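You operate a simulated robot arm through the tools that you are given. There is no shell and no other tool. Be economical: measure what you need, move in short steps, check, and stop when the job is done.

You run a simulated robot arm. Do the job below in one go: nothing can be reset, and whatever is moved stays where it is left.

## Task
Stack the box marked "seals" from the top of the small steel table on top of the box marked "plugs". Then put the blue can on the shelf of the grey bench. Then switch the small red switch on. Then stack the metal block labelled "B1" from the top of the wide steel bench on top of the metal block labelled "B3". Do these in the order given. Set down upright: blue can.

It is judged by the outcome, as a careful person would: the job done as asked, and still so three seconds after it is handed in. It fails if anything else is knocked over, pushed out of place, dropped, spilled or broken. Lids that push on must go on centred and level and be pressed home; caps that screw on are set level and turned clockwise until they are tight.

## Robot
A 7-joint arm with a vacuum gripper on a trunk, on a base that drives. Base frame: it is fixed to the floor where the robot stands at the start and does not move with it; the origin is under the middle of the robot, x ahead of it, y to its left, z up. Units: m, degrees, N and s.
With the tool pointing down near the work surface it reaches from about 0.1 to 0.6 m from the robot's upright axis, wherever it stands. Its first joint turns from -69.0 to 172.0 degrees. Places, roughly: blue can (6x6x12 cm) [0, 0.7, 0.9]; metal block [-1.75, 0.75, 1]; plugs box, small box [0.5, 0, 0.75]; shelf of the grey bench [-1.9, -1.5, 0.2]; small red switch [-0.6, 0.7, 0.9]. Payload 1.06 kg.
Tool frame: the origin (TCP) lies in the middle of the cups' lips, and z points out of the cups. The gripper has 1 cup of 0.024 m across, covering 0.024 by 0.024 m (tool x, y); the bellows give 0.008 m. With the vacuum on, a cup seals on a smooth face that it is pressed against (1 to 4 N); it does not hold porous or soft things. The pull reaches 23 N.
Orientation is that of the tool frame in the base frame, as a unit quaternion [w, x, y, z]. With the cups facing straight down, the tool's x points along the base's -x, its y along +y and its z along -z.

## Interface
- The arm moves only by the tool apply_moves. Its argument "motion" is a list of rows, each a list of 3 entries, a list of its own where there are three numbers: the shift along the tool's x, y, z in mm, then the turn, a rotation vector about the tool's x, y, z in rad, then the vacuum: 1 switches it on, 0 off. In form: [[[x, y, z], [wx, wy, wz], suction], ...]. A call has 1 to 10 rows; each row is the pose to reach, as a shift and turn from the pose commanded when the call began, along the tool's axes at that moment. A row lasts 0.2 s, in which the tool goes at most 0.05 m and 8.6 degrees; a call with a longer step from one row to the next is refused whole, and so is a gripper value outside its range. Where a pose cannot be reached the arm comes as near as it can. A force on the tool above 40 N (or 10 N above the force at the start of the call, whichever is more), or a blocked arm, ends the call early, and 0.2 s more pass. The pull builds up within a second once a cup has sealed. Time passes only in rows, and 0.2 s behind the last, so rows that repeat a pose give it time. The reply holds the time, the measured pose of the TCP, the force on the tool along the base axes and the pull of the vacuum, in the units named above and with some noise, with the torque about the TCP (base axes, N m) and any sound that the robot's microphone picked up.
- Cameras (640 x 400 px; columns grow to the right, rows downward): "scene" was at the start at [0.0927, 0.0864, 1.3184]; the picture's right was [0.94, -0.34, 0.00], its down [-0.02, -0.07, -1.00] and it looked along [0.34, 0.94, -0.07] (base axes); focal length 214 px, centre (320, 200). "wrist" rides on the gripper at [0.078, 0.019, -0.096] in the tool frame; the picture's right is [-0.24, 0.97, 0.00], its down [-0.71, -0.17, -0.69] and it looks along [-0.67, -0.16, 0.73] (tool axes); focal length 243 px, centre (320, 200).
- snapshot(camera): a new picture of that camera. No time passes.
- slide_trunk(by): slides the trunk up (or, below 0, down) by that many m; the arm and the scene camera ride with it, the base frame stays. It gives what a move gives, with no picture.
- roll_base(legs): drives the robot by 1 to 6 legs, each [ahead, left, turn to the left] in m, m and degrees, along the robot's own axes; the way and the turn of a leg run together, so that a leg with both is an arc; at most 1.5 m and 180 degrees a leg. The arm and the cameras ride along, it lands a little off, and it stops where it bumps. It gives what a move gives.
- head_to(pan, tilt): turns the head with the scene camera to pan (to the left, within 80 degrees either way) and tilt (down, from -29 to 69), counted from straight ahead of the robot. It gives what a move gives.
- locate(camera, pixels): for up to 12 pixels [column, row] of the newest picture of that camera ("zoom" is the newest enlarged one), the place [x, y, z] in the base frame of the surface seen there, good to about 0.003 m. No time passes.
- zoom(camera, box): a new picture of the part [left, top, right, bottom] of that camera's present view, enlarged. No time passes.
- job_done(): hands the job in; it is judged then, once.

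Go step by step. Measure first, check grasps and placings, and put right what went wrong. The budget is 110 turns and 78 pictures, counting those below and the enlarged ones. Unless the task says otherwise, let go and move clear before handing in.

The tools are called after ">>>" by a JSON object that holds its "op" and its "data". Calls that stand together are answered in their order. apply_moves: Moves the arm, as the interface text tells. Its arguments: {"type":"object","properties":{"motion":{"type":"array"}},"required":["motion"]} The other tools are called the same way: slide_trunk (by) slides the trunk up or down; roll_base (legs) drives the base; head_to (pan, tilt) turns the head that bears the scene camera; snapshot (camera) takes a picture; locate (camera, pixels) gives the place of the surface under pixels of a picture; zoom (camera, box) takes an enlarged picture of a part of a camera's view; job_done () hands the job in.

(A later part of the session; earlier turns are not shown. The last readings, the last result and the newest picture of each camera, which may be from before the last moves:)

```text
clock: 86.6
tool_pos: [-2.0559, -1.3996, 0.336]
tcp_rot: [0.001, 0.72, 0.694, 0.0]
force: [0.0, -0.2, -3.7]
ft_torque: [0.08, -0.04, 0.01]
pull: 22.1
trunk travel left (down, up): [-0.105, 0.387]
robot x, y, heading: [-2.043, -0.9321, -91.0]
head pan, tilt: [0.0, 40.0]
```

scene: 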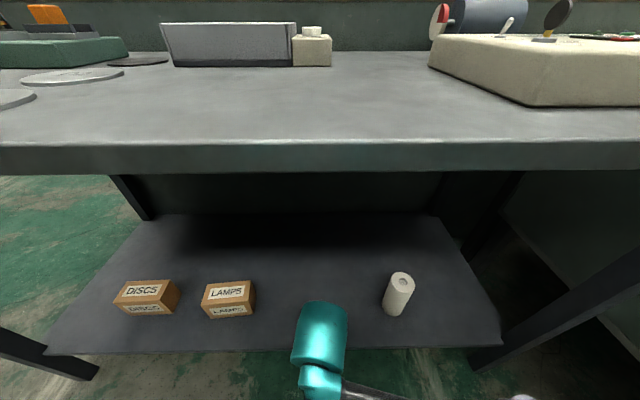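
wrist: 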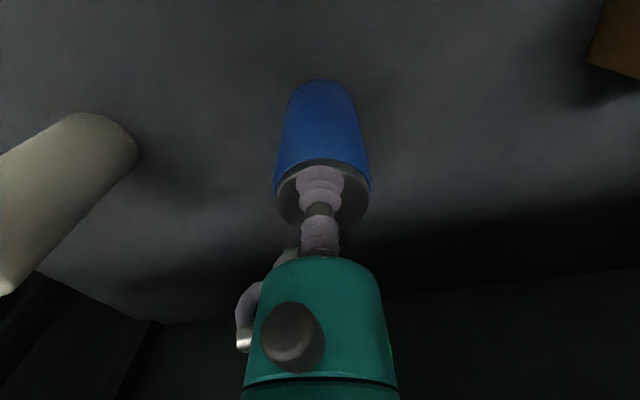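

>>> {"op": "apply_moves", "data": {"motion": [[[0, 0, 1.5], [0, 0, 0], 1], [[0, 0, 3], [0, 0, 0], 1], [[0, 0, 4], [0, 0, 0], 1], [[0, 0, 5], [0, 0, 0], 1]]}}

```text
clock: 87.6
tool_pos: [-2.0553, -1.4007, 0.3326]
tcp_rot: [0.001, 0.72, 0.694, -0.001]
force: [0.7, 6.2, 14.9]
ft_torque: [-0.07, 0.0, -0.05]
pull: 22.8
trunk travel left (down, up): [-0.105, 0.387]
robot x, y, heading: [-2.0446, -0.936, -91.2]
head pan, tilt: [0.0, 40.0]
```

Contact at z 0.3326 (15 N). Release, wait, and rise.

>>> {"op": "apply_moves", "data": {"motion": [[[0, 0, -1.5], [0, 0, 0], 0], [[0, 0, -1.5], [0, 0, 0], 0], [[0, 0, -1.5], [0, 0, 0], 0], [[0, 0, -1.5], [0, 0, 0], 0], [[0, 0, -1.5], [0, 0, 0], 0], [[0, 0, -8], [0, 0, 0], 0], [[0, 0, -30], [0, 0, 0], 0], [[0, 0, -60], [0, 0, 0], 0], [[30, 0, -60], [0, 0, 0], 0], [[60, 0, -60], [0, 0, 0], 0]]}}

>>> {"op": "snapshot", "data": {"camera": "wrist"}}

```text
clock: 89.8
tool_pos: [-2.0542, -1.3409, 0.3918]
tcp_rot: [0.0, 0.72, 0.694, -0.001]
force: [-0.9, 0.1, 0.8]
ft_torque: [0.04, 0.02, 0.02]
pull: 0.0
trunk travel left (down, up): [-0.105, 0.387]
robot x, y, heading: [-2.044, -0.9381, -91.1]
head pan, tilt: [0.0, 40.0]
```

```text
49 pictures are left
```

wrist: 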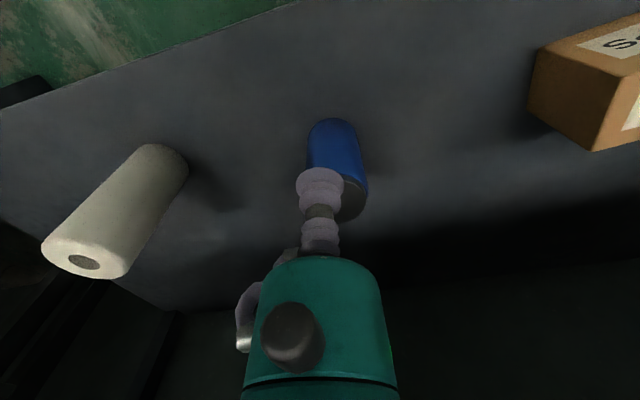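

Can stands upright on the shelf. Back out, raise trunk and arm, then go to the switch.

>>> {"op": "roll_base", "data": {"legs": [[-0.65, 0, 0]]}}

>>> {"op": "slide_trunk", "data": {"by": 0.38}}

>>> {"op": "apply_moves", "data": {"motion": [[[0, 0, -45], [0, 0, 0], 0], [[0, 0, -90], [0, 0, 0], 0], [[0, 0, -135], [0, 0, 0], 0], [[0, 0, -180], [0, 0, 0], 0], [[0, 0, -225], [0, 0, 0], 0], [[0, 0, -270], [0, 0, 0], 0], [[0, 0, -315], [0, 0, 0], 0], [[0, 0, -315], [0, 0, 0], 0]]}}

>>> {"op": "snapshot", "data": {"camera": "scene"}}

```text
clock: 93.4
tool_pos: [-2.0419, -0.6941, 0.3913]
tcp_rot: [0.0, 0.716, 0.698, -0.001]
force: [-0.1, -0.4, 0.3]
ft_torque: [0.02, -0.02, -0.01]
pull: 0.2
trunk travel left (down, up): [-0.105, 0.387]
robot x, y, heading: [-2.0374, -0.2905, -90.7]
head pan, tilt: [0.0, 40.0]
```

```text
clock: 97.1
tool_pos: [-2.0424, -0.6935, 0.7709]
tcp_rot: [0.0, 0.716, 0.698, 0.0]
force: [-0.2, -1.0, 0.1]
ft_torque: [0.0, -0.01, 0.01]
pull: 0.0
trunk travel left (down, up): [-0.485, 0.007]
robot x, y, heading: [-2.0365, -0.2889, -90.1]
head pan, tilt: [0.0, 40.0]
```

```text
clock: 98.9
tool_pos: [-2.0316, -0.8313, 1.061]
tcp_rot: [-0.002, 0.72, 0.694, -0.003]
force: [-0.2, 0.1, -0.4]
ft_torque: [0.03, 0.01, -0.04]
pull: 0.1
out of reach, approached as far as the arm can: row 3, 4, 5, 6, 7, 8
trunk travel left (down, up): [-0.485, 0.007]
robot x, y, heading: [-2.0374, -0.2932, -90.4]
head pan, tilt: [0.0, 40.0]
```

```text
48 pictures are left
```

scene: 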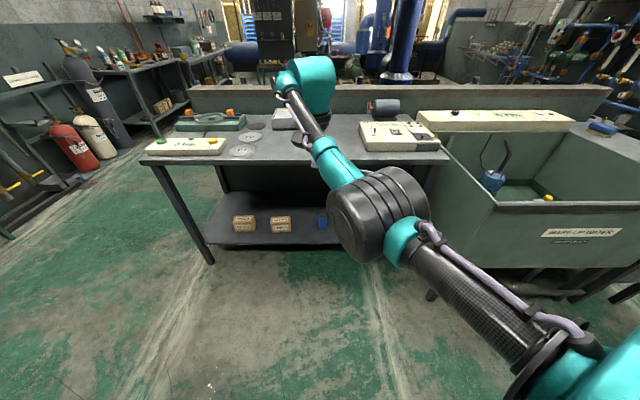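

The arm took an odd stretched posture while rising; nothing hit. Retract it toward the robot.

>>> {"op": "apply_moves", "data": {"motion": [[[40, 0, 0], [0, 0, 0], 0], [[80, 0, 0], [0, 0, 0], 0], [[120, 0, 0], [0, 0, 0], 0], [[165, 0, 0], [0, 0, 0], 0], [[165, 0, 0], [0, 0, 0], 0]]}}

>>> {"op": "snapshot", "data": {"camera": "scene"}}

```text
clock: 100.1
tool_pos: [-2.027, -0.8298, 1.0593]
tcp_rot: [0.001, 0.716, 0.698, -0.001]
force: [-0.3, 1.1, 0.9]
ft_torque: [0.02, 0.0, 0.0]
pull: 0.0
out of reach, approached as far as the arm can: row 1, 2, 3, 4, 5
trunk travel left (down, up): [-0.485, 0.007]
robot x, y, heading: [-2.0385, -0.2882, -90.4]
head pan, tilt: [0.0, 40.0]
```

```text
47 pictures are left
```

scene: 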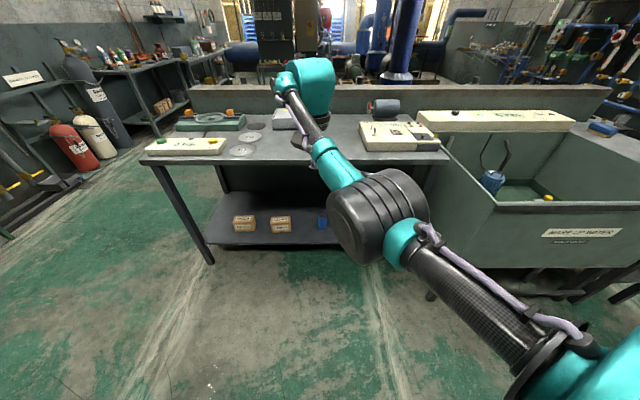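

Still stuck in that posture; go down instead to a reachable height and see.

>>> {"op": "apply_moves", "data": {"motion": [[[0, 0, 40], [0, 0, 0], 0], [[0, 0, 80], [0, 0, 0], 0], [[0, 0, 120], [0, 0, 0], 0], [[0, 0, 120], [0, 0, 0], 0]]}}

```text
clock: 101.1
tool_pos: [-2.0298, -0.832, 0.9389]
tcp_rot: [0.001, 0.717, 0.698, 0.0]
force: [-0.4, 0.4, 0.2]
ft_torque: [0.03, 0.02, 0.02]
pull: 0.0
trunk travel left (down, up): [-0.485, 0.007]
robot x, y, heading: [-2.0351, -0.2912, -90.4]
head pan, tilt: [0.0, 40.0]
```

Reachable again from the measured pose. Retract at this height.

>>> {"op": "apply_moves", "data": {"motion": [[[40, 0, 0], [0, 0, 0], 0], [[80, 0, 0], [0, 0, 0], 0], [[120, 0, 0], [0, 0, 0], 0], [[165, 0, 0], [0, 0, 0], 0], [[165, 0, 0], [0, 0, 0], 0]]}}

```text
clock: 102.3
tool_pos: [-2.0172, -0.7083, 0.8839]
tcp_rot: [0.001, 0.716, 0.698, -0.001]
force: [-0.4, 0.2, 0.0]
ft_torque: [-0.01, 0.02, 0.03]
pull: 0.0
out of reach, approached as far as the arm can: row 2, 3, 4, 5
trunk travel left (down, up): [-0.485, 0.007]
robot x, y, heading: [-2.0355, -0.2907, -90.4]
head pan, tilt: [0.0, 40.0]
```

Some joint limit holds the arm; try moving the tool toward the robot's left (+x) to refold the elbow.

>>> {"op": "apply_moves", "data": {"motion": [[[0, 40, 0], [0, 0, 0], 0], [[0, 80, 0], [0, 0, 0], 0], [[0, 120, 0], [0, 0, 0], 0], [[20, 160, 0], [0, 0, 0], 0], [[50, 190, 0], [0, 0, 0], 0], [[80, 220, 0], [0, 0, 0], 0], [[110, 230, 0], [0, 0, 0], 0], [[110, 230, 0], [0, 0, 0], 0]]}}

>>> {"op": "snapshot", "data": {"camera": "scene"}}

```text
clock: 104.1
tool_pos: [-1.8069, -0.6236, 0.8873]
tcp_rot: [0.0, 0.717, 0.697, -0.001]
force: [0.6, 0.2, 0.9]
ft_torque: [0.03, 0.02, 0.05]
pull: 0.0
out of reach, approached as far as the arm can: row 6, 7, 8
trunk travel left (down, up): [-0.485, 0.007]
robot x, y, heading: [-2.0382, -0.2936, -90.3]
head pan, tilt: [0.0, 40.0]
```

```text
46 pictures are left
```

scene: 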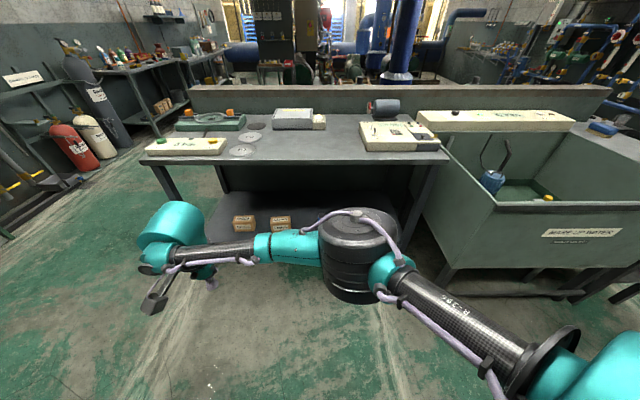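

Arm base sits at the robot's right front; a joint is at its limit. Try turning the tool about its axis while retracting.

>>> {"op": "apply_moves", "data": {"motion": [[[0, 0, 0], [0, 0, 0.12], 0], [[0, 0, 0], [0, 0, 0.24], 0], [[20, 0, 0], [0, 0, 0.36], 0], [[40, 0, 0], [0, 0, 0.48], 0], [[60, 0, 0], [0, 0, 0.6], 0], [[60, 0, 0], [0, 0, 0.6], 0]]}}

```text
clock: 105.5
tool_pos: [-1.8045, -0.5658, 0.8874]
tcp_rot: [0.0, 0.891, 0.454, 0.0]
force: [-0.5, -0.7, -0.1]
ft_torque: [-0.01, -0.01, -0.01]
pull: 0.1
trunk travel left (down, up): [-0.485, 0.007]
robot x, y, heading: [-2.039, -0.2928, -90.5]
head pan, tilt: [0.0, 40.0]
```

That freed it: the limit is the wrist's yaw. Now raise and centre the tool in front of the robot, keeping the yaw.

>>> {"op": "apply_moves", "data": {"motion": [[[0, 0, -45], [0, 0, 0], 0], [[0, 0, -90], [0, 0, 0], 0], [[0, 0, -135], [0, 0, 0], 0], [[0, 0, -180], [0, 0, 0], 0], [[-30, -28, -200], [0, 0, 0], 0], [[-65, -60, -200], [0, 0, 0], 0], [[-100, -92, -200], [0, 0, 0], 0], [[-134, -125, -200], [0, 0, 0], 0], [[-134, -125, -200], [0, 0, 0], 0]]}}

```text
clock: 107.5
tool_pos: [-1.9836, -0.5992, 1.0864]
tcp_rot: [0.0, 0.891, 0.454, -0.001]
force: [0.0, 0.3, -1.0]
ft_torque: [-0.01, -0.01, -0.02]
pull: 0.0
trunk travel left (down, up): [-0.485, 0.007]
robot x, y, heading: [-2.0385, -0.2909, -90.6]
head pan, tilt: [0.0, 40.0]
```

Arm is tucked and high. Turn around and drive to in front of the switch board.

>>> {"op": "roll_base", "data": {"legs": [[0, 0, 180], [0, -1.43, 0], [0.3, 0, 0]]}}

>>> {"op": "snapshot", "data": {"camera": "scene"}}

```text
clock: 129.1
tool_pos: [-0.6305, 0.2593, 1.0865]
tcp_rot: [0.0, -0.437, 0.899, -0.001]
force: [0.1, 0.0, -0.9]
ft_torque: [0.0, 0.03, 0.0]
pull: 0.1
trunk travel left (down, up): [-0.485, 0.007]
robot x, y, heading: [-0.5896, -0.0493, 87.3]
head pan, tilt: [0.0, 40.0]
```

```text
45 pictures are left
```

scene: 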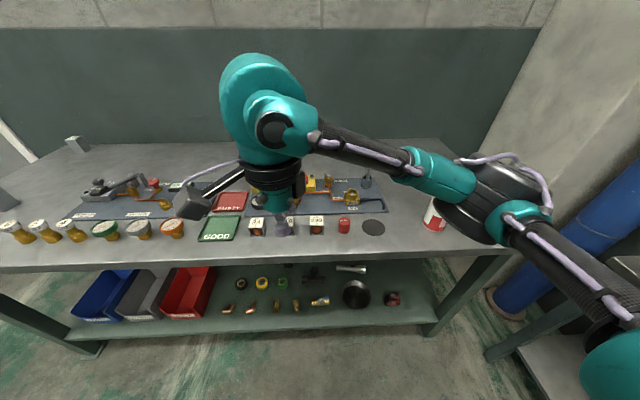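

Locate the arm's elbow relative to the spray can (which stands behind it at (433,213)) and the red switch region.

>>> {"op": "locate", "data": {"camera": "scene", "pixels": [[500, 165], [490, 235], [433, 170], [560, 220], [270, 140], [436, 215], [352, 220], [311, 186], [343, 225], [590, 380], [155, 183]]}}

>>> {"op": "zoom", "data": {"camera": "scene", "box": [230, 160, 400, 250]}}

>>> {"op": "zoom", "data": {"camera": "scene", "box": [40, 160, 230, 250]}}

```text
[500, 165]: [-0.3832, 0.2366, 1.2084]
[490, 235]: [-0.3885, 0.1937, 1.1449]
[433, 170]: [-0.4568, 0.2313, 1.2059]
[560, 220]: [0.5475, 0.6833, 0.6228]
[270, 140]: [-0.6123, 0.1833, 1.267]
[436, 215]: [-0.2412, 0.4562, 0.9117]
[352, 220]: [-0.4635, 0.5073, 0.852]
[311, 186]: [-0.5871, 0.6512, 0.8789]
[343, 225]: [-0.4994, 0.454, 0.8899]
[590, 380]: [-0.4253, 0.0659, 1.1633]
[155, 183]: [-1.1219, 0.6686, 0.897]
```

```text
3.76 times, centred on (315, 205) of scene
```

zoom: 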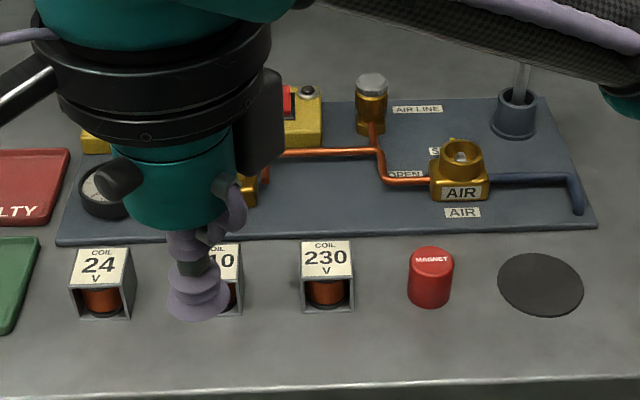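

```text
3.37 times, centred on (135, 205) of scene
```

zoom: 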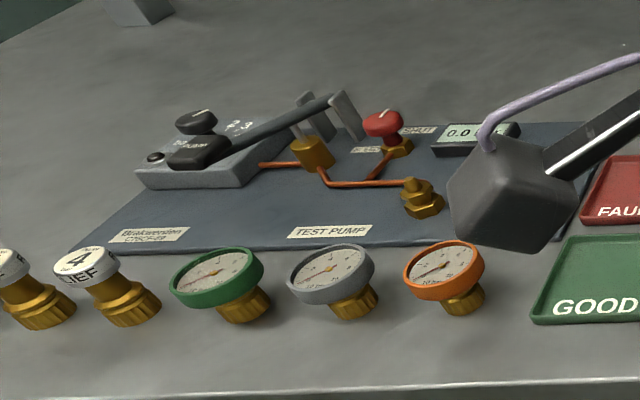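

Elbow bottom is ~1.1 high and 0.15 m west of the spray can. Drive in with a bit more margin to the left, then look at the switch with the wrist camera.

>>> {"op": "roll_base", "data": {"legs": [[0, 0.05, 2.5], [0.16, 0, 0]]}}

>>> {"op": "snapshot", "data": {"camera": "wrist"}}

>>> {"op": "snapshot", "data": {"camera": "scene"}}

```text
clock: 131.3
tool_pos: [-0.6928, 0.4182, 1.0869]
tcp_rot: [0.0, -0.455, 0.89, 0.0]
force: [0.2, -0.1, 0.5]
ft_torque: [-0.01, -0.02, -0.03]
pull: 0.0
trunk travel left (down, up): [-0.485, 0.007]
robot x, y, heading: [-0.6373, 0.1094, 89.4]
head pan, tilt: [0.0, 40.0]
```

```text
42 pictures are left
```

wrist: 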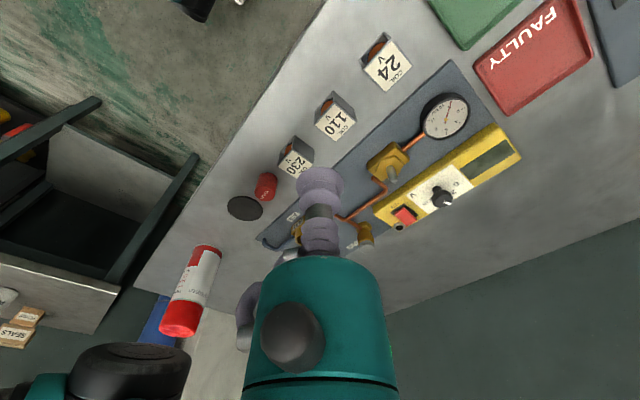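

```text
41 pictures are left
```

scene: 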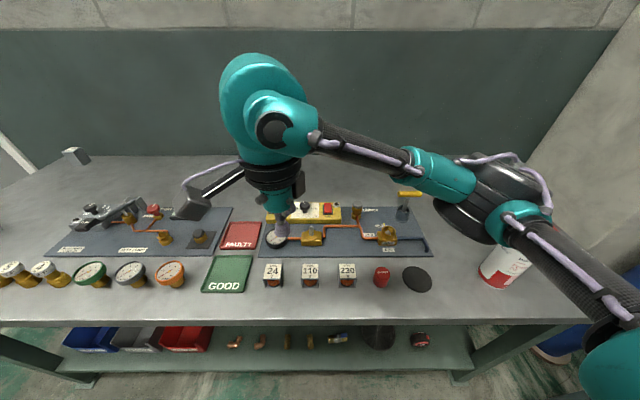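

>>> {"op": "zoom", "data": {"camera": "wrist", "box": [370, 150, 490, 240]}}

>>> {"op": "locate", "data": {"camera": "zoom", "pixels": [[180, 330], [140, 320], [220, 330], [190, 300], [170, 370], [155, 290], [215, 365], [120, 290], [150, 410]]}}

>>> {"op": "zoom", "data": {"camera": "scene", "box": [280, 190, 380, 250]}}

>>> {"op": "locate", "data": {"camera": "scene", "pixels": [[328, 209], [328, 205], [328, 213]]}}

```text
4.44 times, centred on (430, 195) of wrist
```

zoom: 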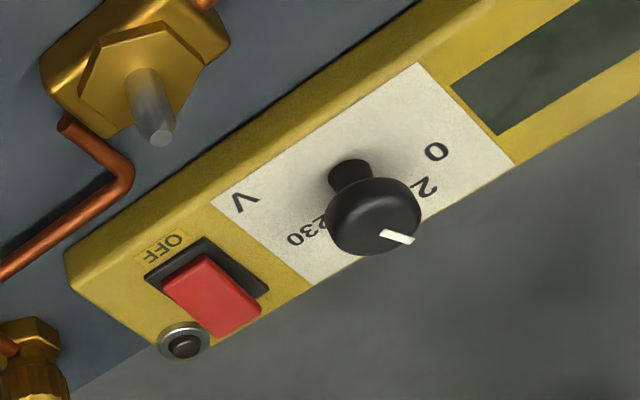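

```text
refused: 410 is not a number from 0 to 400
```

```text
6.40 times, centred on (330, 220) of scene
```

zoom: 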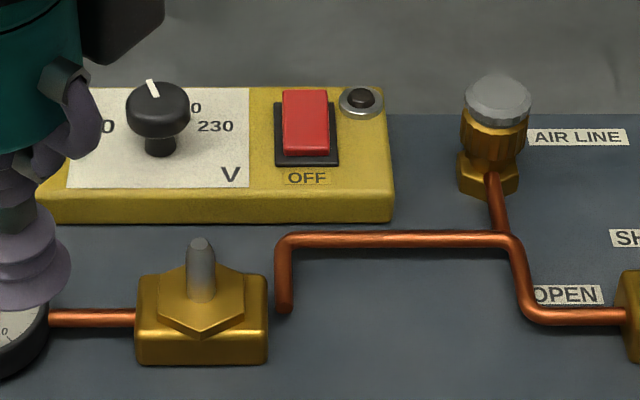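

```text
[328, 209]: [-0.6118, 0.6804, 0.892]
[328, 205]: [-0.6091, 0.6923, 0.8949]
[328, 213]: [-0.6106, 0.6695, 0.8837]
```

The red rocker's OFF end is at the near side and is pressed down (z 0.884 near vs 0.895 far), so pressing the far end turns it on. Measure exact edges.

>>> {"op": "locate", "data": {"camera": "zoom", "pixels": [[285, 95], [325, 95], [305, 93], [305, 105], [305, 120], [305, 135], [305, 148], [305, 153], [360, 95], [340, 190], [250, 130]]}}

```text
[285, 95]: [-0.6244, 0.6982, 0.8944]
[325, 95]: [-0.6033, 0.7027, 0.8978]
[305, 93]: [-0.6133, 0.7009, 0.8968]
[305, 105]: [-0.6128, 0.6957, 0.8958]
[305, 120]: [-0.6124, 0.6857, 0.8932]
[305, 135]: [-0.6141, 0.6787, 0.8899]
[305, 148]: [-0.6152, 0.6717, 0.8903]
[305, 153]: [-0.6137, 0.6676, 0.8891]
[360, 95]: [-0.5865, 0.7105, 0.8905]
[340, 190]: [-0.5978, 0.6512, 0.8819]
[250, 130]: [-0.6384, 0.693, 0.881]
```

Press point: (-0.614, 0.698), top z≈0.897. Move 5 cm closer for reach.

>>> {"op": "roll_base", "data": {"legs": [[0.05, 0, 0]]}}

```text
clock: 132.2
tool_pos: [-0.6935, 0.469, 1.0869]
tcp_rot: [0.0, -0.455, 0.891, 0.0]
force: [-0.5, 0.4, -0.6]
ft_torque: [-0.02, 0.0, 0.01]
pull: 0.1
trunk travel left (down, up): [-0.485, 0.007]
robot x, y, heading: [-0.6365, 0.1593, 89.6]
head pan, tilt: [0.0, 40.0]
```

Move above the far end of the rocker, to z≈0.94.

>>> {"op": "apply_moves", "data": {"motion": [[[-40, 12, 0], [0, 0, 0], 0], [[-80, 24, 15], [0, 0, 0], 0], [[-120, 36, 35], [0, 0, 0], 0], [[-155, 47, 60], [0, 0, 0], 0], [[-185, 56, 85], [0, 0, 0], 0], [[-210, 63, 110], [0, 0, 0], 0], [[-232, 70, 130], [0, 0, 0], 0], [[-232, 70, 147], [0, 0, 0], 0], [[-232, 70, 147], [0, 0, 0], 0]]}}

>>> {"op": "snapshot", "data": {"camera": "wrist"}}

>>> {"op": "snapshot", "data": {"camera": "scene"}}

```text
clock: 134.2
tool_pos: [-0.6148, 0.6987, 0.9392]
tcp_rot: [0.0, -0.457, 0.89, 0.002]
force: [1.4, 0.2, -0.5]
ft_torque: [-0.04, -0.04, 0.01]
pull: 0.1
trunk travel left (down, up): [-0.485, 0.007]
robot x, y, heading: [-0.6369, 0.1598, 89.6]
head pan, tilt: [0.0, 40.0]
```

```text
38 pictures are left
```

wrist: 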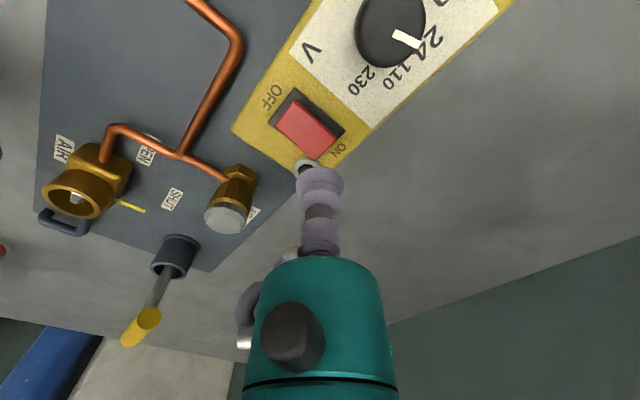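

```text
37 pictures are left
```

scene: 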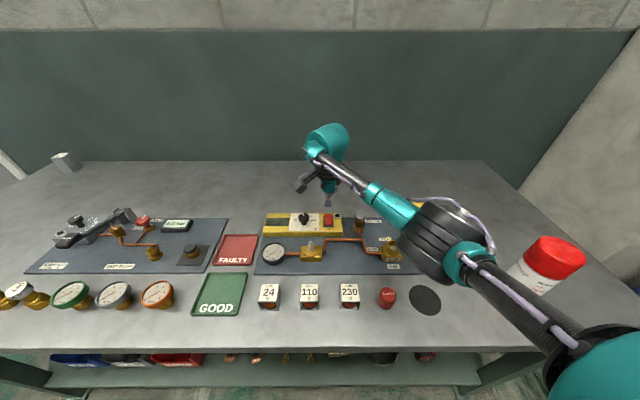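

ON is confirmed at the far end. Verify rocker position under the wrist and elbow clearance over the yellow lever.

>>> {"op": "locate", "data": {"camera": "wrist", "pixels": [[278, 125], [300, 102], [336, 135], [316, 157], [308, 165], [145, 325]]}}

>>> {"op": "locate", "data": {"camera": "scene", "pixels": [[425, 265], [420, 240], [450, 280], [480, 300], [385, 205], [445, 215]]}}

```text
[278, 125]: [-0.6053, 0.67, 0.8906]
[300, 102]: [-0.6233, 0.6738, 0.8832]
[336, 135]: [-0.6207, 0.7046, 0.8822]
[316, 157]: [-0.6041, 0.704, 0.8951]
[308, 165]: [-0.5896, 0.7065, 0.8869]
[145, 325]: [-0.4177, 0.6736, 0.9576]
```

```text
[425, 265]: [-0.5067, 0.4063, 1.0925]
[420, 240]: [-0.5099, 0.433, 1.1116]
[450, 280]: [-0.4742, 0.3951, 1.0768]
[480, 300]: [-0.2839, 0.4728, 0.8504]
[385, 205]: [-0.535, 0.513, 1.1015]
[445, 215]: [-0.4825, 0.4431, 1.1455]
```

Clear. Press down slowly on the ON end.

>>> {"op": "apply_moves", "data": {"motion": [[[0, 0, 25], [0, 0, 0], 0], [[0, 0, 38], [0, 0, 0], 0], [[0, 0, 44], [0, 0, 0], 0], [[0, 0, 48], [0, 0, 0], 0], [[0, 0, 52], [0, 0, 0], 0], [[0, 0, 55], [0, 0, 0], 0]]}}

```text
clock: 135.6
tool_pos: [-0.6145, 0.698, 0.8859]
tcp_rot: [0.0, -0.456, 0.89, 0.001]
force: [-0.1, 2.7, 5.5]
ft_torque: [-0.03, -0.02, 0.0]
pull: 0.0
trunk travel left (down, up): [-0.485, 0.007]
robot x, y, heading: [-0.6378, 0.1595, 89.7]
head pan, tilt: [0.0, 40.0]
```

>>> {"op": "apply_moves", "data": {"motion": [[[0, 0, 3], [0, 0, 0], 0], [[0, 0, 5], [0, 0, 0], 0], [[0, 0, 5], [0, 0, 0], 0], [[0, 0, -5], [0, 0, 0], 0], [[0, 0, -30], [0, 0, 0], 0], [[0, 0, -60], [0, 0, 0], 0], [[40, -12, -80], [0, 0, 0], 0]]}}

>>> {"op": "zoom", "data": {"camera": "scene", "box": [250, 180, 370, 260]}}

```text
clock: 137.2
tool_pos: [-0.6246, 0.6573, 0.9645]
tcp_rot: [0.0, -0.456, 0.89, 0.001]
force: [-0.4, 0.0, 0.4]
ft_torque: [0.01, 0.0, -0.02]
pull: 0.0
trunk travel left (down, up): [-0.485, 0.007]
robot x, y, heading: [-0.6388, 0.1581, 89.9]
head pan, tilt: [0.0, 40.0]
```

```text
5.00 times, centred on (310, 220) of scene
```

zoom: 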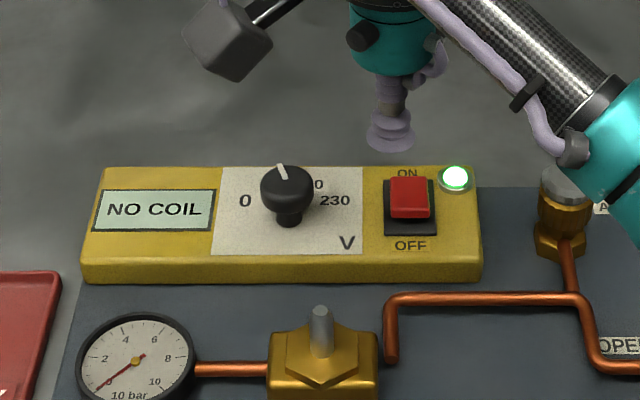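

The switch is ON, display and green lamp lit. Retract the arm and drive back and left to the metal blocks.

>>> {"op": "apply_moves", "data": {"motion": [[[30, -10, -25], [0, 0, 0], 0], [[60, -20, -55], [0, 0, 0], 0], [[95, -30, -85], [0, 0, 0], 0], [[130, -40, -105], [0, 0, 0], 0], [[165, -52, -125], [0, 0, 0], 0], [[198, -62, -125], [0, 0, 0], 0], [[198, -62, -125], [0, 0, 0], 0]]}}

>>> {"op": "roll_base", "data": {"legs": [[-0.2, 0, 0], [0, 1.1, 0]]}}

>>> {"op": "snapshot", "data": {"camera": "scene"}}

```text
clock: 138.8
tool_pos: [-0.692, 0.4609, 1.0897]
tcp_rot: [0.0, -0.455, 0.89, 0.0]
force: [0.4, -0.6, 0.9]
ft_torque: [0.0, 0.01, 0.0]
pull: 0.1
trunk travel left (down, up): [-0.485, 0.007]
robot x, y, heading: [-0.6377, 0.1595, 90.0]
head pan, tilt: [0.0, 40.0]
```

```text
clock: 149.9
tool_pos: [-1.7878, 0.2587, 1.0901]
tcp_rot: [0.0, -0.46, 0.888, 0.001]
force: [-1.2, -0.2, -0.3]
ft_torque: [-0.03, -0.01, 0.01]
pull: 0.0
trunk travel left (down, up): [-0.485, 0.007]
robot x, y, heading: [-1.7342, -0.0337, 90.4]
head pan, tilt: [0.0, 40.0]
```

```text
35 pictures are left
```

scene: 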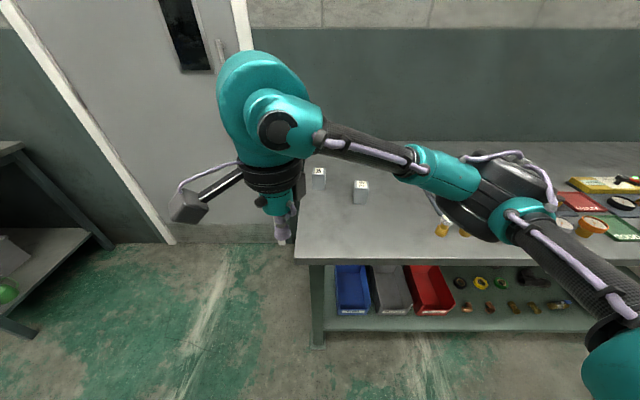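

Blocks at (319,178) and (360,190) on the bench's left end. Zoom and measure.

>>> {"op": "zoom", "data": {"camera": "scene", "box": [295, 140, 415, 220]}}

>>> {"op": "locate", "data": {"camera": "scene", "pixels": [[319, 170], [360, 185], [300, 258], [302, 190], [445, 225]]}}

```text
5.00 times, centred on (355, 180) of scene
```

zoom: 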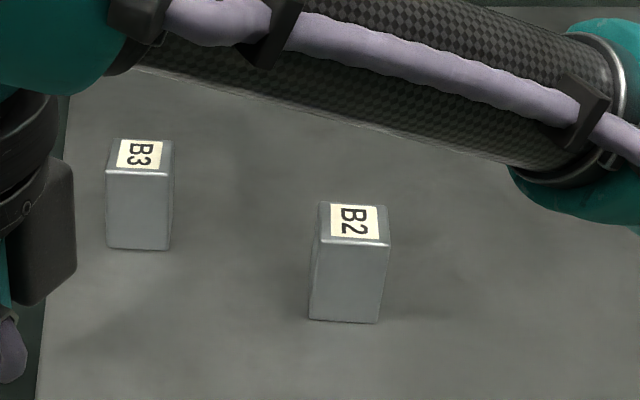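

```text
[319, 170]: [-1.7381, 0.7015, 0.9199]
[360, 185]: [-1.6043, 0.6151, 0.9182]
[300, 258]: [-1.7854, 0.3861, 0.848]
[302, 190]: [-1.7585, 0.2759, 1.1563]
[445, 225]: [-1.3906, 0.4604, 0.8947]
```

B3 at (-1.738, 0.70), B2 at (-1.604, 0.615); B1 is probably hidden behind the arm. Check the wrist view.

>>> {"op": "snapshot", "data": {"camera": "wrist"}}

>>> {"op": "head_to", "data": {"pan": -25, "tilt": 25}}

>>> {"op": "snapshot", "data": {"camera": "scene"}}

```text
33 pictures are left
```

wrist: 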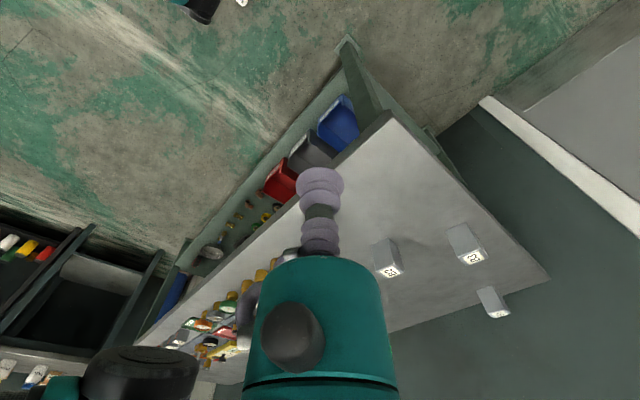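

```text
clock: 150.8
tool_pos: [-1.7882, 0.2594, 1.0906]
tcp_rot: [0.001, -0.46, 0.888, 0.001]
force: [-0.3, 0.4, 0.1]
ft_torque: [0.01, 0.05, -0.01]
pull: 0.0
trunk travel left (down, up): [-0.485, 0.007]
robot x, y, heading: [-1.7315, -0.0433, 90.5]
head pan, tilt: [-25.0, 25.0]
```

```text
32 pictures are left
```

scene: 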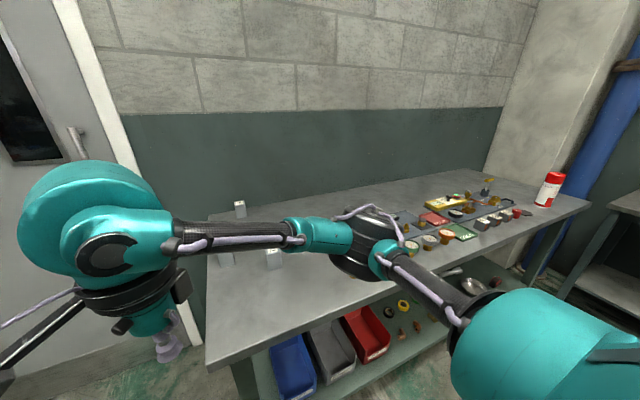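

Three blocks in the wrist view ((388,260), (467,245), (493,303)). Zoom and locate.

>>> {"op": "zoom", "data": {"camera": "wrist", "box": [360, 210, 540, 330]}}

>>> {"op": "locate", "data": {"camera": "wrist", "pixels": [[391, 272], [474, 258], [497, 313]]}}

```text
3.33 times, centred on (450, 270) of wrist
```

zoom: 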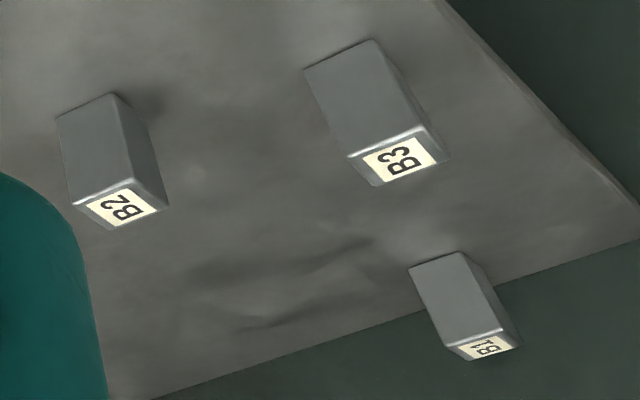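

```text
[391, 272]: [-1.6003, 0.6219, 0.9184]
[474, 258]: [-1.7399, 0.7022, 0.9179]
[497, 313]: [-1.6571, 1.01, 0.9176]
```

B1 is at (-1.657, 1.01), far at the back; reachable only from the bench's left end (x < -1.79). Look at the room there.

>>> {"op": "head_to", "data": {"pan": 40, "tilt": 35}}

>>> {"op": "snapshot", "data": {"camera": "scene"}}

>>> {"op": "locate", "data": {"camera": "scene", "pixels": [[320, 300], [400, 200], [450, 280], [200, 250], [100, 250], [300, 150], [500, 200], [500, 320], [250, 300], [150, 300]]}}

```text
clock: 152.1
tool_pos: [-1.7879, 0.2603, 1.0895]
tcp_rot: [0.001, -0.46, 0.888, 0.002]
force: [-0.2, -0.1, -0.2]
ft_torque: [0.01, 0.01, -0.05]
pull: 0.1
trunk travel left (down, up): [-0.485, 0.007]
robot x, y, heading: [-1.7336, -0.043, 90.4]
head pan, tilt: [40.0, 35.0]
```

```text
30 pictures are left
```

scene: 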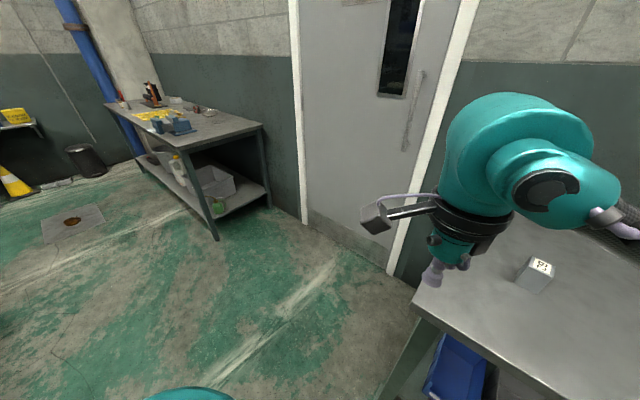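

```text
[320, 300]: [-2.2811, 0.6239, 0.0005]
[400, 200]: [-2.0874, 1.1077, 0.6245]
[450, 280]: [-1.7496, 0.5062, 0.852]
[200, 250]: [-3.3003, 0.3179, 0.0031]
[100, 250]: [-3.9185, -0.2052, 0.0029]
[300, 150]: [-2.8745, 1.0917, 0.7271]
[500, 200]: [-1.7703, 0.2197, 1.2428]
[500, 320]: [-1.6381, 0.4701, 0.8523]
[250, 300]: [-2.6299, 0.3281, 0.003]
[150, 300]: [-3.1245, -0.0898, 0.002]
```

Free floor in front of the door (wall at y≈1.10). Drive left, turn right to heading 0, then sidle up to the bench's end.

>>> {"op": "roll_base", "data": {"legs": [[0, 0.65, 0], [0, 0, -90.4], [0, 0.8, 0]]}}

>>> {"op": "head_to", "data": {"pan": 15, "tilt": 40}}

>>> {"op": "snapshot", "data": {"camera": "scene"}}

```text
clock: 169.2
tool_pos: [-2.061, 0.8301, 1.0897]
tcp_rot: [0.001, 0.306, 0.952, 0.001]
force: [0.5, -0.3, -0.3]
ft_torque: [0.0, 0.01, 0.02]
pull: 0.0
trunk travel left (down, up): [-0.485, 0.007]
robot x, y, heading: [-2.3606, 0.7773, -0.1]
head pan, tilt: [40.0, 35.0]
```

```text
clock: 170.1
tool_pos: [-2.0608, 0.8306, 1.0899]
tcp_rot: [0.001, 0.306, 0.952, 0.0]
force: [-0.3, 0.4, -0.2]
ft_torque: [0.0, 0.05, -0.01]
pull: 0.1
trunk travel left (down, up): [-0.485, 0.007]
robot x, y, heading: [-2.3651, 0.7804, -0.1]
head pan, tilt: [15.0, 40.0]
```

```text
29 pictures are left
```

scene: 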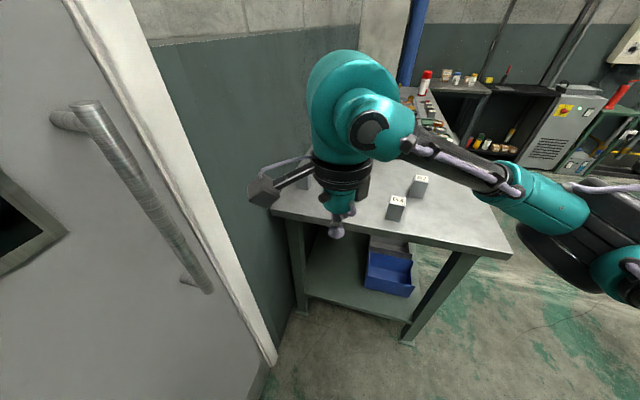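

Check door handle and bench edge positions before driving ahead.

>>> {"op": "locate", "data": {"camera": "scene", "pixels": [[100, 110], [140, 190], [300, 180], [340, 235], [500, 250], [396, 200], [262, 190], [300, 220]]}}

```text
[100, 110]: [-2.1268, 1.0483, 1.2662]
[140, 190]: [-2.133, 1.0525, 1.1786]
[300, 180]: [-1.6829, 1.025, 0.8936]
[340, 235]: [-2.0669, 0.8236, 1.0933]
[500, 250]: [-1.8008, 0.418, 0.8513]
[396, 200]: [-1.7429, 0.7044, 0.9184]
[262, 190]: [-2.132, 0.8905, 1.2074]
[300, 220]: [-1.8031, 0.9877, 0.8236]
```

Handle sticks out to y≈1.05; keep slightly to the right. Drive ahead 0.33.

>>> {"op": "roll_base", "data": {"legs": [[0.33, -0.02, 0]]}}

>>> {"op": "snapshot", "data": {"camera": "wrist"}}

>>> {"op": "head_to", "data": {"pan": 20, "tilt": 55}}

>>> {"op": "snapshot", "data": {"camera": "scene"}}

```text
clock: 172.2
tool_pos: [-1.7295, 0.8081, 1.0904]
tcp_rot: [0.0, 0.307, 0.952, 0.0]
force: [0.3, -0.2, 0.3]
ft_torque: [0.01, -0.02, 0.02]
pull: 0.0
trunk travel left (down, up): [-0.485, 0.007]
robot x, y, heading: [-2.0309, 0.7535, -0.2]
head pan, tilt: [15.0, 40.0]
```

```text
28 pictures are left
```

wrist: 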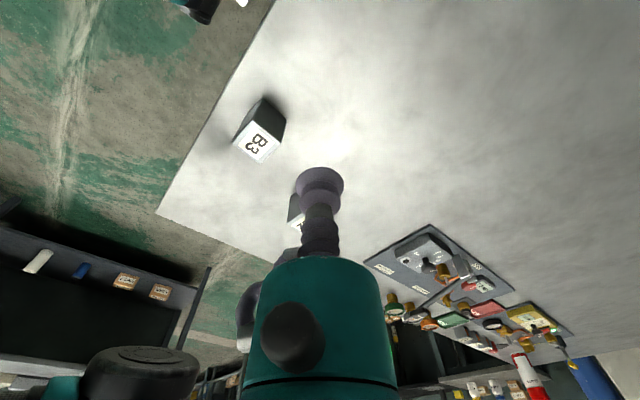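

```text
clock: 173.0
tool_pos: [-1.7285, 0.8086, 1.0889]
tcp_rot: [0.001, 0.307, 0.952, 0.0]
force: [-0.3, -0.3, 0.2]
ft_torque: [0.03, 0.01, -0.02]
pull: 0.0
trunk travel left (down, up): [-0.485, 0.007]
robot x, y, heading: [-2.0306, 0.7577, -0.3]
head pan, tilt: [20.0, 55.0]
```

```text
27 pictures are left
```

scene: 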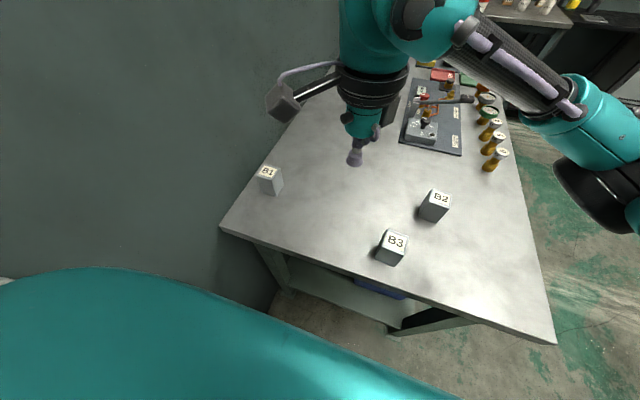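

B1 sits near the wall (y 1.01, wall 1.10), so clearance for the wrist and its camera matters. Measure wrist extents and the blocks.

>>> {"op": "locate", "data": {"camera": "scene", "pixels": [[343, 15], [342, 75], [344, 95], [284, 105], [275, 85], [200, 150], [268, 174], [396, 240], [440, 198], [225, 230], [250, 205]]}}

>>> {"op": "zoom", "data": {"camera": "scene", "box": [230, 150, 310, 210]}}

```text
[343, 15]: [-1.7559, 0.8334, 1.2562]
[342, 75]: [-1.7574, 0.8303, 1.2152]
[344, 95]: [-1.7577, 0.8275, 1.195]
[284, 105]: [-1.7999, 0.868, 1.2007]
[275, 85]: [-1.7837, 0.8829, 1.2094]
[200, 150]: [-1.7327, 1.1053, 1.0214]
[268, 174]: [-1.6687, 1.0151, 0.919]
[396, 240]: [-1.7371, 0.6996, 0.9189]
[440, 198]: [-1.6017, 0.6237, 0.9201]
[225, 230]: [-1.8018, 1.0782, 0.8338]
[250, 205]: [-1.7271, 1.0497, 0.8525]
```

```text
6.67 times, centred on (270, 180) of scene
```

zoom: 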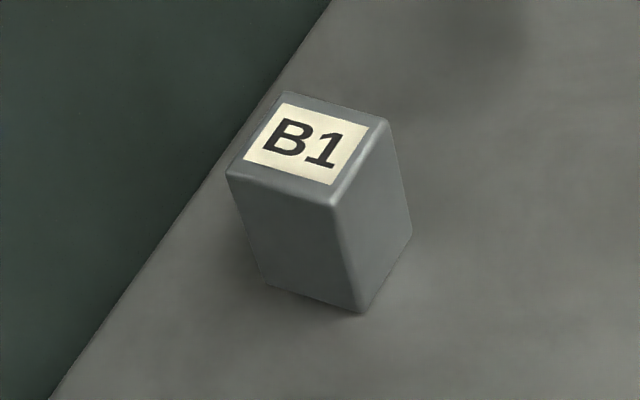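

Camera bracket would touch the wall at the present yaw (+0.075 in y), so I'll turn the tool back to straight. Measure B1's and B3's top corners first.

>>> {"op": "locate", "data": {"camera": "zoom", "pixels": [[288, 98], [380, 122], [330, 200], [236, 170], [305, 145]]}}

>>> {"op": "zoom", "data": {"camera": "scene", "box": [360, 215, 440, 275]}}

```text
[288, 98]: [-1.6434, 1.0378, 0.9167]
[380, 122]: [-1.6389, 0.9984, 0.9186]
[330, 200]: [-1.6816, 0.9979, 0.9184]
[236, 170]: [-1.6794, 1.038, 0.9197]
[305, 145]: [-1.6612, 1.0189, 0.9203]
```

```text
6.67 times, centred on (400, 245) of scene
```

zoom: 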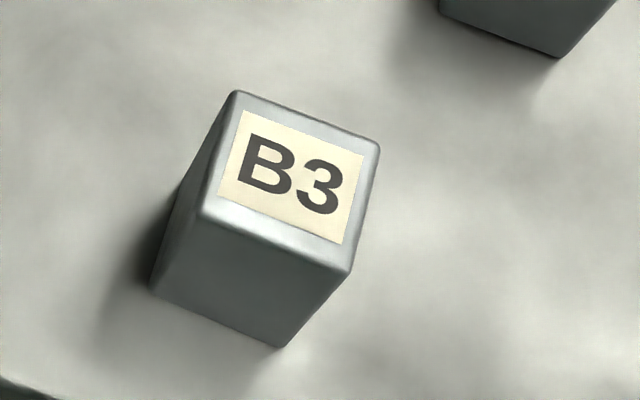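

>>> {"op": "locate", "data": {"camera": "zoom", "pixels": [[240, 97], [374, 146], [346, 266], [206, 210], [291, 176]]}}

```text
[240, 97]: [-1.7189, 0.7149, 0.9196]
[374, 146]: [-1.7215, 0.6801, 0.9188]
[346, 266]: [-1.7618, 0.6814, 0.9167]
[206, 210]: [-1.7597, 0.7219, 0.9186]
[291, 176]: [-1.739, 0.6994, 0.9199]
```

B1 top centre (-1.661, 1.018, 0.919), B3 top centre (-1.7405, 0.6995, 0.919). First straighten the tool's yaw while moving part way.

>>> {"op": "apply_moves", "data": {"motion": [[[5, 15, 0], [0, 0, -0.12], 0], [[10, 30, 0], [0, 0, -0.24], 0], [[15, 50, 0], [0, 0, -0.36], 0], [[20, 70, 0], [0, 0, -0.48], 0], [[30, 90, 0], [0, 0, -0.6], 0], [[35, 110, 0], [0, 0, -0.62], 0], [[35, 110, 0], [0, 0, -0.62], 0]]}}

```text
clock: 174.6
tool_pos: [-1.6921, 0.9189, 1.0894]
tcp_rot: [0.001, 0.002, 1.0, 0.0]
force: [0.4, 0.4, 0.6]
ft_torque: [-0.03, -0.02, -0.01]
pull: 0.1
trunk travel left (down, up): [-0.485, 0.007]
robot x, y, heading: [-2.0323, 0.7518, -0.3]
head pan, tilt: [20.0, 55.0]
```

Straight now. Move over B1 and down to z≈0.96.

>>> {"op": "apply_moves", "data": {"motion": [[[-12, 40, 0], [0, 0, 0], 0], [[-24, 75, 0], [0, 0, 0], 0], [[-31, 99, 0], [0, 0, 0], 0], [[-31, 99, 40], [0, 0, 0], 0], [[-31, 99, 80], [0, 0, 0], 0], [[-31, 99, 115], [0, 0, 0], 0], [[-31, 99, 129], [0, 0, 0], 0], [[-31, 99, 129], [0, 0, 0], 0]]}}

>>> {"op": "snapshot", "data": {"camera": "wrist"}}

>>> {"op": "snapshot", "data": {"camera": "scene"}}

```text
clock: 176.4
tool_pos: [-1.6656, 0.9832, 0.9611]
tcp_rot: [0.001, 0.002, 1.0, 0.001]
force: [0.3, 0.3, 0.6]
ft_torque: [0.0, 0.0, -0.02]
pull: 0.1
out of reach, approached as far as the arm can: row 2, 3, 4, 5, 6, 7, 8
trunk travel left (down, up): [-0.485, 0.007]
robot x, y, heading: [-2.0259, 0.756, -0.4]
head pan, tilt: [20.0, 55.0]
```

```text
24 pictures are left
```

wrist: 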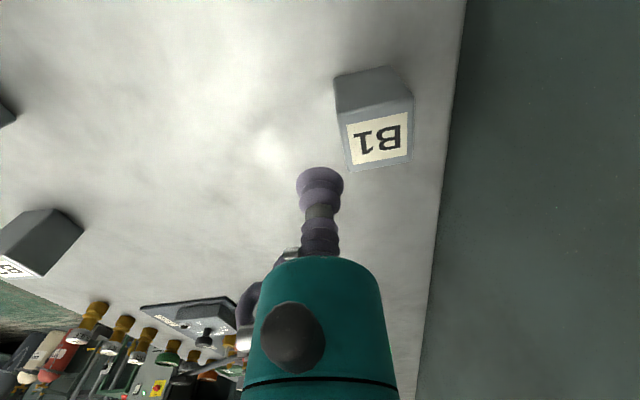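

```text
23 pictures are left
```

scene: 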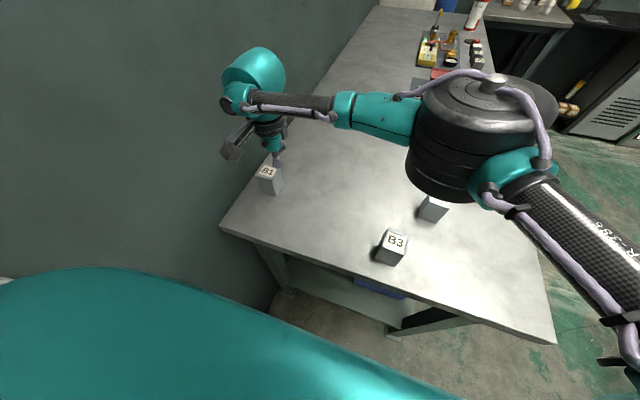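

The wrist-yaw limit stopped it 35 mm short. Check bracket/elbow clearance, to allow a slight yaw.

>>> {"op": "locate", "data": {"camera": "scene", "pixels": [[228, 158], [240, 160], [222, 148], [440, 198], [430, 180], [450, 195], [224, 80]]}}

>>> {"op": "locate", "data": {"camera": "wrist", "pixels": [[347, 124], [411, 110], [412, 160], [355, 169], [380, 138]]}}

```text
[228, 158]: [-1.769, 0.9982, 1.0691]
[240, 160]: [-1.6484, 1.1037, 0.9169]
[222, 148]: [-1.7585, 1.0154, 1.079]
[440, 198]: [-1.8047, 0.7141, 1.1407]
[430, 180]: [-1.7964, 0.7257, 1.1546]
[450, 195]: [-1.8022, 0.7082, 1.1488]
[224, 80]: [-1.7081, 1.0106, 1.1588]
```

```text
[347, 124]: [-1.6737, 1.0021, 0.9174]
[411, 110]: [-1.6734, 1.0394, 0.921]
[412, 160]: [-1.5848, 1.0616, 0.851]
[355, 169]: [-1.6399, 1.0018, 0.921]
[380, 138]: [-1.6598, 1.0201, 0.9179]
```

Clearances are fine (bracket would reach y≈1.075). Shift +37 mm in y with 0.25 rad yaw.

>>> {"op": "apply_moves", "data": {"motion": [[[0, 0, 0], [0, 0, 0.12], 0], [[0, 0, 0], [0, 0, 0.25], 0], [[-3, 20, 0], [0, 0, 0.25], 0], [[-6, 36, 0], [0, 0, 0.25], 0], [[-6, 36, 0], [0, 0, 0.25], 0]]}}

>>> {"op": "zoom", "data": {"camera": "wrist", "box": [220, 60, 460, 260]}}

```text
clock: 177.6
tool_pos: [-1.666, 0.9828, 0.9603]
tcp_rot: [0.001, 0.127, 0.992, 0.0]
force: [-0.3, 0.1, -0.2]
ft_torque: [0.0, -0.06, -0.01]
pull: 0.1
out of reach, approached as far as the arm can: row 3, 4, 5
trunk travel left (down, up): [-0.485, 0.007]
robot x, y, heading: [-2.0318, 0.7545, -0.5]
head pan, tilt: [20.0, 55.0]
```

```text
2.00 times, centred on (340, 160) of wrist
```

zoom: 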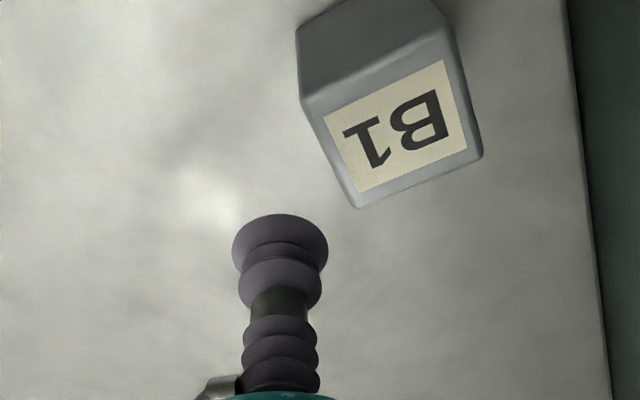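

Not yaw, but lateral reach to the left limits (≈0.23 m). I'll raise and pull the tool right, back off 4 cm, and turn the base 12° left so B1 lies more ahead.

>>> {"op": "apply_moves", "data": {"motion": [[[0, 0, -40], [0, 0, 0], 0], [[0, 0, -80], [0, 0, 0], 0], [[-11, -43, -80], [0, 0, -0.12], 0], [[-23, -87, -80], [0, 0, -0.25], 0], [[-30, -120, -80], [0, 0, -0.25], 0], [[-30, -120, -80], [0, 0, -0.25], 0]]}}

>>> {"op": "roll_base", "data": {"legs": [[-0.04, 0, 0], [0, 0, 12.5]]}}

>>> {"op": "snapshot", "data": {"camera": "scene"}}

```text
clock: 179.0
tool_pos: [-1.6691, 0.858, 1.044]
tcp_rot: [0.001, 0.001, 1.0, 0.0]
force: [-0.1, 0.8, -0.3]
ft_torque: [-0.01, 0.04, 0.01]
pull: 0.0
trunk travel left (down, up): [-0.485, 0.007]
robot x, y, heading: [-2.0294, 0.756, -0.4]
head pan, tilt: [20.0, 55.0]
```

```text
clock: 180.7
tool_pos: [-1.7404, 0.9349, 1.0447]
tcp_rot: [0.0, -0.107, 0.994, 0.001]
force: [0.5, 0.1, -0.4]
ft_torque: [-0.02, 0.01, 0.02]
pull: 0.0
trunk travel left (down, up): [-0.485, 0.007]
robot x, y, heading: [-2.0724, 0.7574, 12.2]
head pan, tilt: [20.0, 55.0]
```

```text
21 pictures are left
```

scene: 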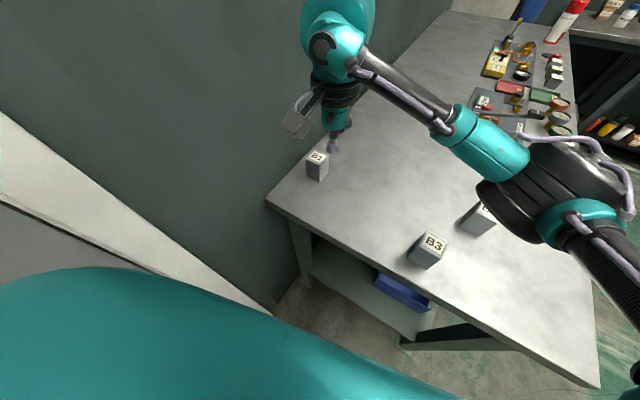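

Turned fine. Re-measure the block tops from here.

>>> {"op": "locate", "data": {"camera": "scene", "pixels": [[317, 157], [435, 244]]}}

>>> {"op": "snapshot", "data": {"camera": "wrist"}}

```text
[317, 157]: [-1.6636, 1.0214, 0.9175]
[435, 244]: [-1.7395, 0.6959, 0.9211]
```

```text
20 pictures are left
```

wrist: 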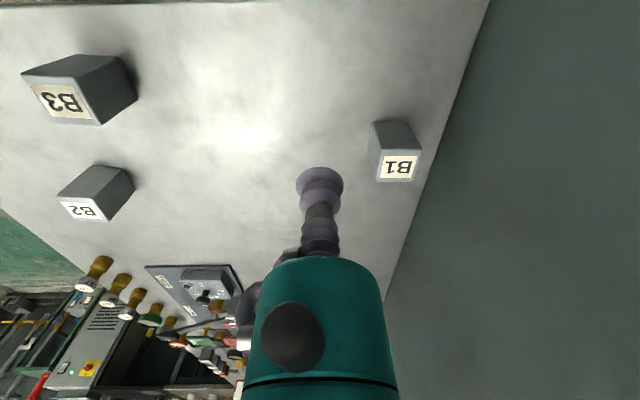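

B1 confirmed. Move over it and down.

>>> {"op": "apply_moves", "data": {"motion": [[[-32, 22, 0], [0, 0, 0], 0], [[-64, 44, 0], [0, 0, 0], 0], [[-95, 65, 0], [0, 0, 0], 0], [[-95, 65, 40], [0, 0, 0], 0], [[-95, 65, 80], [0, 0, 0], 0], [[-95, 65, 87], [0, 0, 0], 0], [[-95, 65, 87], [0, 0, 0], 0]]}}

>>> {"op": "snapshot", "data": {"camera": "wrist"}}

```text
clock: 182.3
tool_pos: [-1.6623, 1.0182, 0.9585]
tcp_rot: [0.001, -0.108, 0.994, 0.001]
force: [0.3, -0.6, 0.6]
ft_torque: [0.02, 0.01, -0.01]
pull: 0.0
trunk travel left (down, up): [-0.485, 0.007]
robot x, y, heading: [-2.0699, 0.7579, 12.3]
head pan, tilt: [20.0, 55.0]
```

```text
19 pictures are left
```

wrist: 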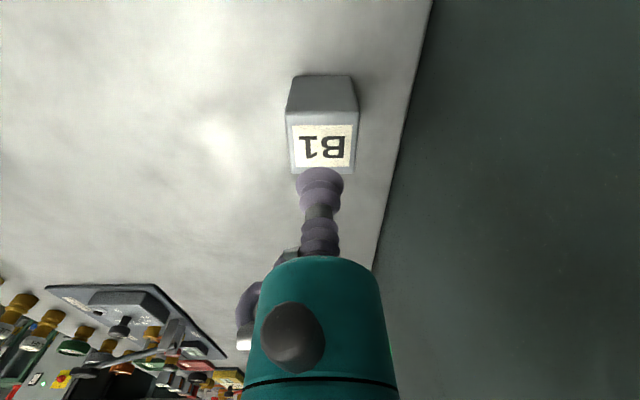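

>>> {"op": "locate", "data": {"camera": "wrist", "pixels": [[288, 120], [355, 115], [353, 168], [297, 170], [323, 145]]}}

```text
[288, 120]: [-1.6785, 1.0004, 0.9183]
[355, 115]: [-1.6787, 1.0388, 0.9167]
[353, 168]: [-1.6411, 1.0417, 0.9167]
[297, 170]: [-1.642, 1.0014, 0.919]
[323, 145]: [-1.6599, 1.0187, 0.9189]
```

Centred within 2 mm. Press and suck.

>>> {"op": "apply_moves", "data": {"motion": [[[-2, 2, 25], [0, 0, 0], 1], [[-2, 2, 36], [0, 0, 0], 1], [[-2, 2, 40], [0, 0, 0], 1], [[-2, 2, 42], [0, 0, 0], 1], [[-2, 2, 42], [0, 0, 0], 1], [[-2, 2, 42], [0, 0, 0], 1], [[-2, 2, 42], [0, 0, 0], 1]]}}

```text
clock: 183.9
tool_pos: [-1.6603, 1.022, 0.9178]
tcp_rot: [0.001, -0.108, 0.994, 0.001]
force: [2.2, 4.6, 13.4]
ft_torque: [-0.03, 0.01, 0.02]
pull: 22.2
trunk travel left (down, up): [-0.485, 0.007]
robot x, y, heading: [-2.0726, 0.7572, 12.1]
head pan, tilt: [20.0, 55.0]
```

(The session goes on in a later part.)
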